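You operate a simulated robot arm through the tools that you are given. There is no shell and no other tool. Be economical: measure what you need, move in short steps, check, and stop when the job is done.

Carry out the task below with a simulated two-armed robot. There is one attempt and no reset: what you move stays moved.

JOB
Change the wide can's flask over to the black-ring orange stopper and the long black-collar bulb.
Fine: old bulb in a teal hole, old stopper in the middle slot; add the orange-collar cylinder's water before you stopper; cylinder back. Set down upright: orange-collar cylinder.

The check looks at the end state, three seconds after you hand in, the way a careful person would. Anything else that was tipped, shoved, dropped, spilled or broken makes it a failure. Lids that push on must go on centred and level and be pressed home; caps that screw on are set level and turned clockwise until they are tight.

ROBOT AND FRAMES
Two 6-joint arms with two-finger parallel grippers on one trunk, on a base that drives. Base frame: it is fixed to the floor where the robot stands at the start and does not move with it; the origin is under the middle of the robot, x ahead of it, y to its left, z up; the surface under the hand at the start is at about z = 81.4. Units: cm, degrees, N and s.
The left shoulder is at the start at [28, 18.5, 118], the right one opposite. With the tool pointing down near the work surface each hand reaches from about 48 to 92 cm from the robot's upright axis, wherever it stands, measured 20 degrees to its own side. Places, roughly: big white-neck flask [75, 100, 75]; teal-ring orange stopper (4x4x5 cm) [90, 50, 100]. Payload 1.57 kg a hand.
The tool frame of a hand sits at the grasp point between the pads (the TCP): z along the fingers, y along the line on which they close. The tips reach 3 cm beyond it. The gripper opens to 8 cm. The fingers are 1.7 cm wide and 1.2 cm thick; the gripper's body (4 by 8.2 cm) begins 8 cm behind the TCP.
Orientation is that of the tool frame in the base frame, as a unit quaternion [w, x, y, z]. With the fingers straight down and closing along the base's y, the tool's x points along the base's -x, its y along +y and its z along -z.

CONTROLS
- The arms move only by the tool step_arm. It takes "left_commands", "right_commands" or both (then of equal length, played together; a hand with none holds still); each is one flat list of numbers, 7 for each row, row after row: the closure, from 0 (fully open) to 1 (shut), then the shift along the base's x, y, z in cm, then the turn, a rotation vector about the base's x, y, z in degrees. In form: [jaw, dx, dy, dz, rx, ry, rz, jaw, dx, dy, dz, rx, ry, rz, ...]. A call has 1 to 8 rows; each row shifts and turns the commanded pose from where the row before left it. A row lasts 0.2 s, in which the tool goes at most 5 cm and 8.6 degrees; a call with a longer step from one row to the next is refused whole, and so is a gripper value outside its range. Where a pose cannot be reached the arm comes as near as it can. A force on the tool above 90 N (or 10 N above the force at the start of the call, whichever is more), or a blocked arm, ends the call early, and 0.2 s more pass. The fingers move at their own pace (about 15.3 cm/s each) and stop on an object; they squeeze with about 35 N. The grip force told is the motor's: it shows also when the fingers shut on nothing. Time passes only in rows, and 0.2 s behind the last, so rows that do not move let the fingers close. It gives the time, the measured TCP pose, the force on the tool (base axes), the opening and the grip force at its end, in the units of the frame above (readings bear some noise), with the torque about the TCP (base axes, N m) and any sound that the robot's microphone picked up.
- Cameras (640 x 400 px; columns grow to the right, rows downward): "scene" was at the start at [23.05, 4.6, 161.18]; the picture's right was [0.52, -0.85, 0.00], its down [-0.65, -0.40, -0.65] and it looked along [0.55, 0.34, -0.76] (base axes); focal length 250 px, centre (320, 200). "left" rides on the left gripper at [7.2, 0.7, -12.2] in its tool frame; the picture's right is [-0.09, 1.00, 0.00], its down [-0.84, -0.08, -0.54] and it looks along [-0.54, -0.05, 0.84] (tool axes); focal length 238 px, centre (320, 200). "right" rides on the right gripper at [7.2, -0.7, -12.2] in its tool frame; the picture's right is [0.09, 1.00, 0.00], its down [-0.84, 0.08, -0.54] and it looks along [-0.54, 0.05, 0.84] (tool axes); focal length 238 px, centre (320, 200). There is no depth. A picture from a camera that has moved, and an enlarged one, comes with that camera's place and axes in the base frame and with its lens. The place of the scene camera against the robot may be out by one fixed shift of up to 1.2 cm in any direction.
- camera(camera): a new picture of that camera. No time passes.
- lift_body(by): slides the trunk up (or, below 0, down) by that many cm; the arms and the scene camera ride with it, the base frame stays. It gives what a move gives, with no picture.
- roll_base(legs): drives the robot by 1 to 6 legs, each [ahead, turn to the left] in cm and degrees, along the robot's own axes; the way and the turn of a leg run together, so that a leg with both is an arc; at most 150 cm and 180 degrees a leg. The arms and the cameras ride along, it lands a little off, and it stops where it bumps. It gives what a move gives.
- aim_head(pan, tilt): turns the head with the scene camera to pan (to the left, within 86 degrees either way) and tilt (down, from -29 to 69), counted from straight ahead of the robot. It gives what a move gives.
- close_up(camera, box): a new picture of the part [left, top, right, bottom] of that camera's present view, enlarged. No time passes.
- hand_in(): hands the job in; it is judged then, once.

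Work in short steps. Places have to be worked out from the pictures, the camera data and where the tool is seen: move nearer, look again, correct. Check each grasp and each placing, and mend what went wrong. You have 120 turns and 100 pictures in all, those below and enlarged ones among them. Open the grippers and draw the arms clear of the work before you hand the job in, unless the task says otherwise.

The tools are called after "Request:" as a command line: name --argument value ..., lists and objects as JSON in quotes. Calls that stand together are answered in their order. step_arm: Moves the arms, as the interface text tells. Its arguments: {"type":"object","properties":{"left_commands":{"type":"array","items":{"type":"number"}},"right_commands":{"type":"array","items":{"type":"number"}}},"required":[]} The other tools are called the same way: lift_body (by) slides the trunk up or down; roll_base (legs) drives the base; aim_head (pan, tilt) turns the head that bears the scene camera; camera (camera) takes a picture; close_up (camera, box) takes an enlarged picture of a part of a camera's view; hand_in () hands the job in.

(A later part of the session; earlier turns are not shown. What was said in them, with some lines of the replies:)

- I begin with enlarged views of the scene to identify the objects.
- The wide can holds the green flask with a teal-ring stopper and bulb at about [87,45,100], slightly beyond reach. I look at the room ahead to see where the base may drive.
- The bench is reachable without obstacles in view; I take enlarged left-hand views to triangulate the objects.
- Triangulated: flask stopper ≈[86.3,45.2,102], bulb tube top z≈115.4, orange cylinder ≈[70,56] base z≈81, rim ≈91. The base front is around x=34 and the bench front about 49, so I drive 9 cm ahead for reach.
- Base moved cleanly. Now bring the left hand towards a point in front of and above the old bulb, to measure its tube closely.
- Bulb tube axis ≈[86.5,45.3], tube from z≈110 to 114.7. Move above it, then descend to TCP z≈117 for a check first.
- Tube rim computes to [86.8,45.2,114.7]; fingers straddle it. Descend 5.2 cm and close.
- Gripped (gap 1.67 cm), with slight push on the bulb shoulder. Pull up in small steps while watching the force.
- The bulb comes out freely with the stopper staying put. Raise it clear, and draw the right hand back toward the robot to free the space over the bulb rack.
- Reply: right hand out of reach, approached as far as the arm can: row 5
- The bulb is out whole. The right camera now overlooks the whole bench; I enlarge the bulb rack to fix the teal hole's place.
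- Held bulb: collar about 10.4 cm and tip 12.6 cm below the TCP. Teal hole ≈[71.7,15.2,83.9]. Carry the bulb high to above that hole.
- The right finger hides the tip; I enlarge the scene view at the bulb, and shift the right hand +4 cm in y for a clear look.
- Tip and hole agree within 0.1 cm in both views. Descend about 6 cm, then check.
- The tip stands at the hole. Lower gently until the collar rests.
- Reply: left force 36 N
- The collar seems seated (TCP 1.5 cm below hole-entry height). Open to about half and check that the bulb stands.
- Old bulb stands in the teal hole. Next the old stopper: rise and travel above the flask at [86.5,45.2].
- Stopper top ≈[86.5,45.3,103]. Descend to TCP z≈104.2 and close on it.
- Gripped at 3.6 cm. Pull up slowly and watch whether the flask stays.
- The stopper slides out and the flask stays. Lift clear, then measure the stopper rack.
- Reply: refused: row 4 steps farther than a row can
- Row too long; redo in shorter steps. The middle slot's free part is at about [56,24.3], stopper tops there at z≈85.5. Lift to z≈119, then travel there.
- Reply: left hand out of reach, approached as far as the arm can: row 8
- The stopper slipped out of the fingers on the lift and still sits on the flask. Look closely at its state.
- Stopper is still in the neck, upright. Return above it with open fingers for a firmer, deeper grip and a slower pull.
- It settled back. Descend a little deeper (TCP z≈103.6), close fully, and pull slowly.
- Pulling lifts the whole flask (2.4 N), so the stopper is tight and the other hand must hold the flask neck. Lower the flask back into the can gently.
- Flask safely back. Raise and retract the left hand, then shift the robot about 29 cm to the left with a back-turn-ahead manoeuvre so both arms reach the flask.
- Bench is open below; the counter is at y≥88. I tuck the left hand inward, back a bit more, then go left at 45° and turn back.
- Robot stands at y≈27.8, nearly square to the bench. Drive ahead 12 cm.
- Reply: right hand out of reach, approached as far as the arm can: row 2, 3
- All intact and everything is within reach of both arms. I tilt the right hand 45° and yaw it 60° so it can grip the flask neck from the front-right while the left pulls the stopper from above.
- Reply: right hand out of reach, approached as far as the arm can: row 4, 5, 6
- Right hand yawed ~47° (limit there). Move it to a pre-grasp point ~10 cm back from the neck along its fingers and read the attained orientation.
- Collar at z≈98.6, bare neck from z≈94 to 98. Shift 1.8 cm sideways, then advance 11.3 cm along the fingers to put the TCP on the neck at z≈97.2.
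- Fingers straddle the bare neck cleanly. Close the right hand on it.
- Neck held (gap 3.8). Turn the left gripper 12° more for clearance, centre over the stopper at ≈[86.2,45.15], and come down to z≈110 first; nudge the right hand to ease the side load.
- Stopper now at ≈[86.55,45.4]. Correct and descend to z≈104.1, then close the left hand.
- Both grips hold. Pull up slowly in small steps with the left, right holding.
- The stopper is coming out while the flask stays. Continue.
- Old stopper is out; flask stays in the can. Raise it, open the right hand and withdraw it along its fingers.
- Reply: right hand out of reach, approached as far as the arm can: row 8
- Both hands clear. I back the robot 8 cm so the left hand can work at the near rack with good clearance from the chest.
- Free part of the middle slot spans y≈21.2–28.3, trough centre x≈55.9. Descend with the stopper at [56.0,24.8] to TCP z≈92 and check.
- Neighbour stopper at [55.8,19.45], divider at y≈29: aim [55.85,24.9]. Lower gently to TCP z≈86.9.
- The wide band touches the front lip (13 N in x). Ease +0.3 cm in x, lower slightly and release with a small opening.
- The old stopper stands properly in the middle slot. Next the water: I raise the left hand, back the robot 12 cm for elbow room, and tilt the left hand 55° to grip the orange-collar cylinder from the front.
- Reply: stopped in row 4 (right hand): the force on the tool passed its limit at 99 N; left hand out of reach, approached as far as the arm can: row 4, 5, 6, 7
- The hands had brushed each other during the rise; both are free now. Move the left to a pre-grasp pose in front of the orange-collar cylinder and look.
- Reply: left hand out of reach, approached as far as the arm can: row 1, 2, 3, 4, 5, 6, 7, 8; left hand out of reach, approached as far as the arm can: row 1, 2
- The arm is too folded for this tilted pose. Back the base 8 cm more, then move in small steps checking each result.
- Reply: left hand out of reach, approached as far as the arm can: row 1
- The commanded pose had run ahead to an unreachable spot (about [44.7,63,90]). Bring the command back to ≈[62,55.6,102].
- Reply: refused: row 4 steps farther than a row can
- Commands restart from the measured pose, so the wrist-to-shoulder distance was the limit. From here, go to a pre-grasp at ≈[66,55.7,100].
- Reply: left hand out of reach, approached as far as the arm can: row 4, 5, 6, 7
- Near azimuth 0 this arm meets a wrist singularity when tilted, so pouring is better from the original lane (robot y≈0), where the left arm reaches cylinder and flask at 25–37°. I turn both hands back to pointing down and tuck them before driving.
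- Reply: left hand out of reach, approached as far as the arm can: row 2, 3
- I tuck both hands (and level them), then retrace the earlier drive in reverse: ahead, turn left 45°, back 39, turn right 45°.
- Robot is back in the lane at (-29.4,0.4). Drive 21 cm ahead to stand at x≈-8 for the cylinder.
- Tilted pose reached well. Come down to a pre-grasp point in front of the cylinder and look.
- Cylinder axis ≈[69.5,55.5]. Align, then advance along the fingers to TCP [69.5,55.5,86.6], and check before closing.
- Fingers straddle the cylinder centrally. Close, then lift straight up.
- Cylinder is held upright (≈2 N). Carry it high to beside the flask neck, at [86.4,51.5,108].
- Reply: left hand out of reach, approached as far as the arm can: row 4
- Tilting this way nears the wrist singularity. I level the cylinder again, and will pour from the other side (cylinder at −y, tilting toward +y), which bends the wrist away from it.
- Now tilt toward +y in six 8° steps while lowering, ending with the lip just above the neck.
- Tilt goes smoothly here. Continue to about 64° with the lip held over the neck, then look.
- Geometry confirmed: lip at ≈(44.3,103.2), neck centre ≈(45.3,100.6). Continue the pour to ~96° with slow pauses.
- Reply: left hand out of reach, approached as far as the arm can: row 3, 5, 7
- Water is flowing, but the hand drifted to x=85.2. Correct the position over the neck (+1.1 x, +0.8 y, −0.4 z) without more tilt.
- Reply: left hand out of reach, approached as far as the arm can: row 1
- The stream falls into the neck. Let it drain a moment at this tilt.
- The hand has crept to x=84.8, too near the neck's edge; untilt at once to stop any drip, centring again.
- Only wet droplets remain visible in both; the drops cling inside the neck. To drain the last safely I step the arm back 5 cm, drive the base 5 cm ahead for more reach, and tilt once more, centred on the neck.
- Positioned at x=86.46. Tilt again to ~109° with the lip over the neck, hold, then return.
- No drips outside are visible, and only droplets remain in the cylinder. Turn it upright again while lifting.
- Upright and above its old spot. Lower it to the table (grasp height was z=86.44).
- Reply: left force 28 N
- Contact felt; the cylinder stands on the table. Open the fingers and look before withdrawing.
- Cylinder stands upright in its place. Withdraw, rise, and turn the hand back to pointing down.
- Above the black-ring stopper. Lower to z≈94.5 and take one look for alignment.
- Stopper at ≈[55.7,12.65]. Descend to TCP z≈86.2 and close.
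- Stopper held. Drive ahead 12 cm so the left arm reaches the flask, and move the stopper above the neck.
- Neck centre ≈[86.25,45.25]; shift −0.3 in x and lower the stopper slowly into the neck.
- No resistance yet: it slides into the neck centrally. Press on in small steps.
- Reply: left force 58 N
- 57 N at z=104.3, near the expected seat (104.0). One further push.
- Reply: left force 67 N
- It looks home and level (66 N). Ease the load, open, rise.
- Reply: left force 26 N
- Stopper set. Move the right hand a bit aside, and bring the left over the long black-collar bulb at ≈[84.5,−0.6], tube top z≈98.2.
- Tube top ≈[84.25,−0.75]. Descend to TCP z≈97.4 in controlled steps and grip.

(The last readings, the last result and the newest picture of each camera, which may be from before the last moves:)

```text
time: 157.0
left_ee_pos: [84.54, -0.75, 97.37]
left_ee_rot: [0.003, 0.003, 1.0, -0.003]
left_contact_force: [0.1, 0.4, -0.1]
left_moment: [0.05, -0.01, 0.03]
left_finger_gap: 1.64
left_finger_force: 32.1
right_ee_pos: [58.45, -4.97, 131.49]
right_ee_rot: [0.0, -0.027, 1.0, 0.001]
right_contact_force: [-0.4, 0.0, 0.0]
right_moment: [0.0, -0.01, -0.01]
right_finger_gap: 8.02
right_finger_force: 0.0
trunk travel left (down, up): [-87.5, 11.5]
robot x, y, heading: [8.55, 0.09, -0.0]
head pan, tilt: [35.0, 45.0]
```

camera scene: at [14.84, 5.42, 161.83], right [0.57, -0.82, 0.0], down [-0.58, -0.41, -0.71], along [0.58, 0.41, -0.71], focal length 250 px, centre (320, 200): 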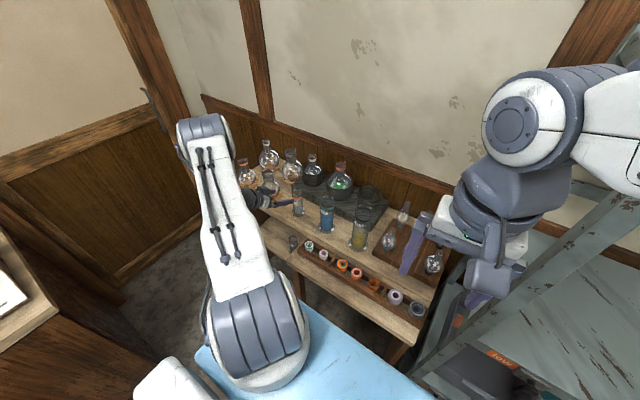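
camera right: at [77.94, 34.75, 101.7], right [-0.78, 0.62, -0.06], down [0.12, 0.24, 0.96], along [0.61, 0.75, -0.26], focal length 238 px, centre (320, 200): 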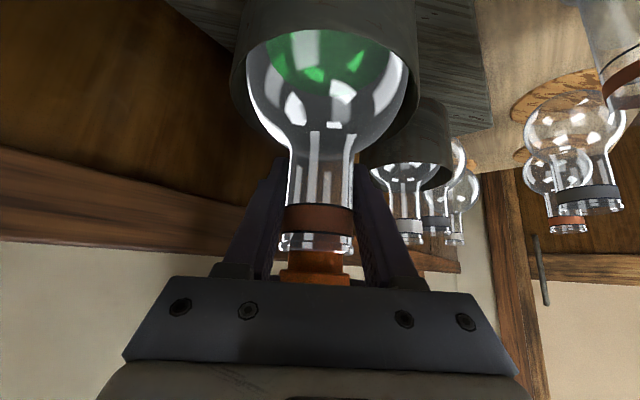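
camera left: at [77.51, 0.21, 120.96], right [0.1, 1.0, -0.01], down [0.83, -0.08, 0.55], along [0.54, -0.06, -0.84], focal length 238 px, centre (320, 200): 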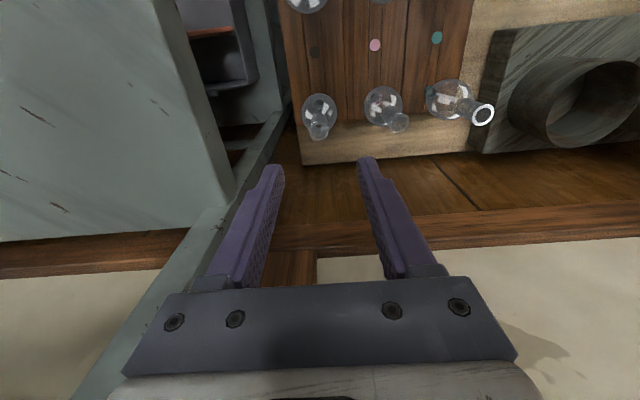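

Tube gripped. Pull slowly up, then lift to z≈125.

Request:
step_arm --left_commands '[1, 0, 0, 0.4, 0, 0, 0, 1, 0, 0, 0.5, 0, 0, 0, 1, 0, 0, 0.7, 0, 0, 0, 1, 0, 0, 1, 0, 0, 0, 1, 0, 0, 2, 0, 0, 0, 1, 0, 0, 4, 0, 0, 0, 1, 0, 0, 4.5, 0, 0, 0, 1, 0, 0, 4.5, 0, 0, 0]'

Request:
step_arm --left_commands '[1, 0, 0, 4.5, 0, 0, 0, 1, 0, 0, 4.5, 0, 0, 0, 1, 0.25, 4.6, 0, 0, 0, 0, 1, 0.25, 4.6, 0, 0, 0, 0, 1, 0.25, 4.6, 0, 0, 0, 0, 1, 0.25, 4.6, 0, 0, 0, 0, 1, 0.25, 4.6, 0, 0, 0, 0, 1, 0.25, 4.6, 0, 0, 0, 0]'

Request:
step_arm --left_commands '[1, 0.2, 4.6, 0, 0, 0, 0, 1, 0.2, 4.6, 0, 0, 0, 0, 1, 0.1, 4.6, 0, 0, 0, 0, 1, 0.1, 4.6, 0, 0, 0, 0]'

```text
time: 158.8
left_ee_pos: [84.26, -0.61, 114.93]
left_ee_rot: [0.003, 0.002, 1.0, -0.003]
left_contact_force: [0.1, 0.6, -0.6]
left_moment: [0.02, -0.02, -0.03]
left_finger_gap: 1.65
left_finger_force: 31.1
right_ee_pos: [58.36, -5.01, 131.4]
right_ee_rot: [0.001, -0.027, 1.0, 0.0]
right_contact_force: [-0.8, 0.1, -0.7]
right_moment: [0.02, 0.0, 0.03]
right_finger_gap: 7.97
right_finger_force: 0.0
trunk travel left (down, up): [-87.5, 11.5]
robot x, y, heading: [8.51, 0.2, 0.3]
head pan, tilt: [35.0, 45.0]
```

```text
time: 160.6
left_ee_pos: [85.94, 26.93, 123.63]
left_ee_rot: [0.003, 0.002, 1.0, -0.003]
left_contact_force: [0.3, -0.7, -1.3]
left_moment: [0.0, -0.03, -0.02]
left_finger_gap: 1.66
left_finger_force: 31.9
right_ee_pos: [58.4, -4.88, 131.45]
right_ee_rot: [0.0, -0.026, 1.0, 0.0]
right_contact_force: [0.5, 1.0, -0.3]
right_moment: [0.0, -0.05, 0.01]
right_finger_gap: 8.02
right_finger_force: 0.2
trunk travel left (down, up): [-87.5, 11.5]
robot x, y, heading: [8.95, -0.03, -0.1]
head pan, tilt: [35.0, 45.0]
```

```text
time: 161.6
left_ee_pos: [86.57, 45.42, 123.58]
left_ee_rot: [0.003, 0.003, 1.0, -0.003]
left_contact_force: [-0.1, -0.7, -0.9]
left_moment: [0.0, 0.0, -0.02]
left_finger_gap: 1.65
left_finger_force: 32.1
right_ee_pos: [58.33, -4.9, 131.38]
right_ee_rot: [0.001, -0.027, 1.0, 0.0]
right_contact_force: [0.5, 0.0, -0.4]
right_moment: [0.03, -0.02, -0.04]
right_finger_gap: 7.98
right_finger_force: 0.1
trunk travel left (down, up): [-87.5, 11.5]
robot x, y, heading: [8.95, 0.06, 0.1]
head pan, tilt: [35.0, 45.0]
```

Bulb is over the flask. Lower until the tip is just above the stopper (z≈119.8) and use one enlarged picture to check alignment.

Request:
step_arm --left_commands '[1, -0.15, -0.2, -2, 0, 0, 0, 1, 0, 0, -1.6, 0, 0, 0]'

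Request:
close_up --camera "scene" --box '[290, 130, 370, 200]'

```text
time: 162.2
left_ee_pos: [86.36, 45.22, 120.02]
left_ee_rot: [0.003, 0.002, 1.0, -0.002]
left_contact_force: [-0.3, 1.1, 1.5]
left_moment: [0.02, 0.01, 0.0]
left_finger_gap: 1.65
left_finger_force: 31.6
right_ee_pos: [58.39, -5.01, 131.37]
right_ee_rot: [0.001, -0.028, 1.0, -0.001]
right_contact_force: [0.2, -0.5, -0.8]
right_moment: [-0.02, -0.03, -0.02]
right_finger_gap: 7.96
right_finger_force: 0.1
trunk travel left (down, up): [-87.5, 11.5]
robot x, y, heading: [8.52, -0.02, 0.4]
head pan, tilt: [35.0, 45.0]
```

```text
5.71 times, centred on (330, 165) of scene
camera zoom: at [31.92, 5.48, 161.83], right [0.58, -0.82, 0.0], down [-0.58, -0.41, -0.71], along [0.58, 0.41, -0.71], focal length 1430 px, centre (263, 400)
```

zoom: 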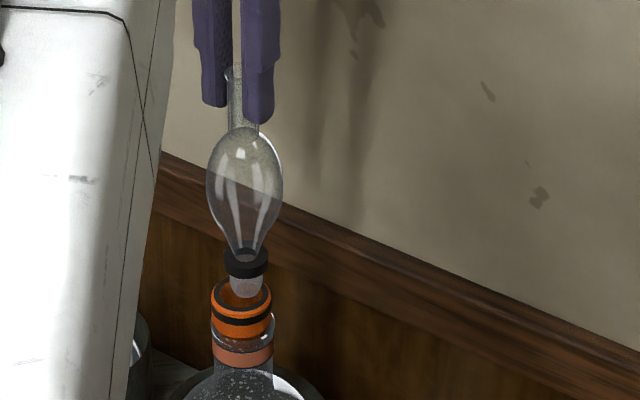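

The stem tip stands at the stopper's mouth, about 0.37 cm to the picture's right of the hole's centre. Shift (−0.15,+0.33) and lower gently, watching side forces.

Request:
step_arm --left_commands '[1, -0.15, 0.33, 0, 0, 0, 0, 1, 0, 0, -0.4, 0, 0, 0, 1, 0, 0, -0.4, 0, 0, 0, 1, 0, 0, -0.4, 0, 0, 0]'

```text
time: 163.2
left_ee_pos: [86.17, 45.56, 119.02]
left_ee_rot: [0.002, 0.002, 1.0, -0.003]
left_contact_force: [0.8, -0.5, -1.6]
left_moment: [0.02, 0.01, -0.01]
left_finger_gap: 1.64
left_finger_force: 31.8
right_ee_pos: [58.38, -4.92, 131.44]
right_ee_rot: [0.001, -0.027, 1.0, -0.001]
right_contact_force: [0.0, -0.1, -0.5]
right_moment: [0.01, -0.01, 0.02]
right_finger_gap: 7.99
right_finger_force: 0.0
trunk travel left (down, up): [-87.5, 11.5]
robot x, y, heading: [8.62, 0.34, -0.2]
head pan, tilt: [35.0, 45.0]
```

No contact force so far. Continue lowering in small steps.

Request:
step_arm --left_commands '[1, 0, 0, -0.4, 0, 0, 0, 1, 0, 0, -0.4, 0, 0, 0, 1, 0, 0, -0.3, 0, 0, 0]'

```text
time: 164.0
left_ee_pos: [86.16, 45.57, 117.83]
left_ee_rot: [0.003, 0.003, 1.0, -0.004]
left_contact_force: [0.0, -0.2, -0.4]
left_moment: [-0.03, -0.01, 0.0]
left_finger_gap: 1.59
left_finger_force: 31.7
right_ee_pos: [58.45, -4.94, 131.45]
right_ee_rot: [0.001, -0.028, 1.0, 0.0]
right_contact_force: [1.1, 0.2, 1.0]
right_moment: [0.0, 0.03, 0.0]
right_finger_gap: 8.01
right_finger_force: 0.0
trunk travel left (down, up): [-87.5, 11.5]
robot x, y, heading: [8.69, -0.04, -0.1]
head pan, tilt: [35.0, 45.0]
```

Tip must now be inside the hole, still free. Continue to the seat.

Request:
step_arm --left_commands '[1, 0, 0, -0.4, 0, 0, 0, 1, 0, 0, -0.4, 0, 0, 0, 1, 0, 0, -0.4, 0, 0, 0, 1, 0, 0, -0.2, 0, 0, 0]'

```text
time: 165.0
left_ee_pos: [86.21, 45.53, 116.78]
left_ee_rot: [0.005, 0.003, 1.0, -0.002]
left_contact_force: [2.1, 1.9, 24.2]
left_moment: [0.35, -0.28, -0.06]
left_finger_gap: 1.63
left_finger_force: 31.4
right_ee_pos: [58.26, -5.01, 131.53]
right_ee_rot: [0.002, -0.027, 1.0, 0.0]
right_contact_force: [0.3, 0.3, 0.6]
right_moment: [-0.01, 0.02, 0.0]
right_finger_gap: 8.01
right_finger_force: 0.1
trunk travel left (down, up): [-87.5, 11.5]
robot x, y, heading: [9.11, 0.13, 0.2]
head pan, tilt: [35.0, 45.0]
```

Resistance of 24 N near the seat height. Press a little more.

Request:
step_arm --left_commands '[1, 0, 0, -0.3, 0, 0, 0, 1, 0, 0, -0.3, 0, 0, 0, 1, 0, 0, 0, 0, 0, 0]'

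```text
time: 165.8
left_ee_pos: [86.29, 45.52, 116.6]
left_ee_rot: [0.007, 0.003, 1.0, 0.0]
left_contact_force: [0.3, 0.9, 37.2]
left_moment: [-0.78, 0.05, -0.05]
left_finger_gap: 1.45
left_finger_force: 30.1
right_ee_pos: [58.2, -4.89, 131.55]
right_ee_rot: [0.001, -0.027, 1.0, 0.0]
right_contact_force: [-0.8, 0.3, -0.6]
right_moment: [0.02, 0.03, 0.0]
right_finger_gap: 8.0
right_finger_force: 0.0
trunk travel left (down, up): [-87.5, 11.5]
robot x, y, heading: [8.74, 0.24, 0.3]
head pan, tilt: [35.0, 45.0]
```

37 N with the collar at its expected height: seated. Ease off, open slightly, and rise straight up.

Request:
step_arm --left_commands '[1, 0, 0, 0.4, 0, 0, 0, 0.6, 0, 0, 0.2, 0, 0, 0, 0.5, 0, 0, 0, 0, 0, 0, 0.5, 0, 0, 1.5, 0, 0, 0, 0.5, 0, 0, 3, 0, 0, 0, 0.5, 0, 0, 4, 0, 0, 0]'

Request:
step_arm --left_commands '[0, 0, 0, 3, 0, 0, 0, 0, -4, 0, 2, 0, 0, 0, 0, -4.5, 0, 0, 0, 0, 0, 0, -4.5, 0, 0, 0, 0, 0, 0, -4.5, 0, 0, 0, 0, 0, 0, -4.5, 0, 0, 0, 0, 0]'

Request:
close_up --camera "scene" --box '[270, 110, 390, 210]'

```text
time: 167.2
left_ee_pos: [86.03, 45.65, 125.1]
left_ee_rot: [0.003, 0.002, 1.0, -0.003]
left_contact_force: [0.5, -0.3, 0.0]
left_moment: [-0.01, -0.01, -0.02]
left_finger_gap: 4.0
left_finger_force: 0.0
right_ee_pos: [58.29, -5.03, 131.36]
right_ee_rot: [0.002, -0.027, 1.0, 0.0]
right_contact_force: [-0.3, 0.2, 0.0]
right_moment: [0.01, 0.0, 0.03]
right_finger_gap: 8.0
right_finger_force: 0.1
trunk travel left (down, up): [-87.5, 11.5]
robot x, y, heading: [8.87, 0.17, 0.2]
head pan, tilt: [35.0, 45.0]
```

```text
time: 168.6
left_ee_pos: [64.35, 45.32, 129.95]
left_ee_rot: [0.002, 0.003, 1.0, -0.004]
left_contact_force: [-0.1, -0.2, -0.2]
left_moment: [-0.04, 0.02, -0.02]
left_finger_gap: 8.02
left_finger_force: 0.2
right_ee_pos: [58.31, -4.95, 131.43]
right_ee_rot: [0.0, -0.027, 1.0, 0.0]
right_contact_force: [0.0, -0.3, 0.9]
right_moment: [0.04, 0.02, -0.02]
right_finger_gap: 7.99
right_finger_force: 0.1
trunk travel left (down, up): [-87.5, 11.5]
robot x, y, heading: [8.71, -0.03, 0.2]
head pan, tilt: [35.0, 45.0]
```

```text
4.00 times, centred on (330, 160) of scene
camera zoom: at [31.92, 5.46, 161.83], right [0.58, -0.82, 0.0], down [-0.58, -0.41, -0.71], along [0.58, 0.41, -0.71], focal length 1001 px, centre (280, 360)
```

zoom: 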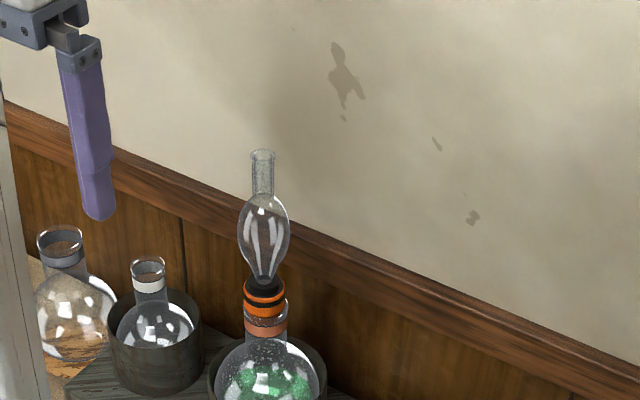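

The new bulb stands upright and seated in the black-ring stopper, the cylinder is back in place, and both hands are open and clear. I hand the job in.

Request:
hand_in

```text
The job is handed in.
```

I handed the job in with every step done; the check's verdict is not back yet. The flask in the wide can has the orange-collar cylinder's water, the black-ring orange stopper pressed home, and the long black-collar bulb seated in it. The old bulb is in a teal hole, the old stopper is in the middle slot, and the cylinder stands upright in its place. Things to know:
- The flask was lifted about 2.5 cm and set back once while I freed the tight stopper.
- The two hands bumped once.
- Droplets still cling inside the cylinder.
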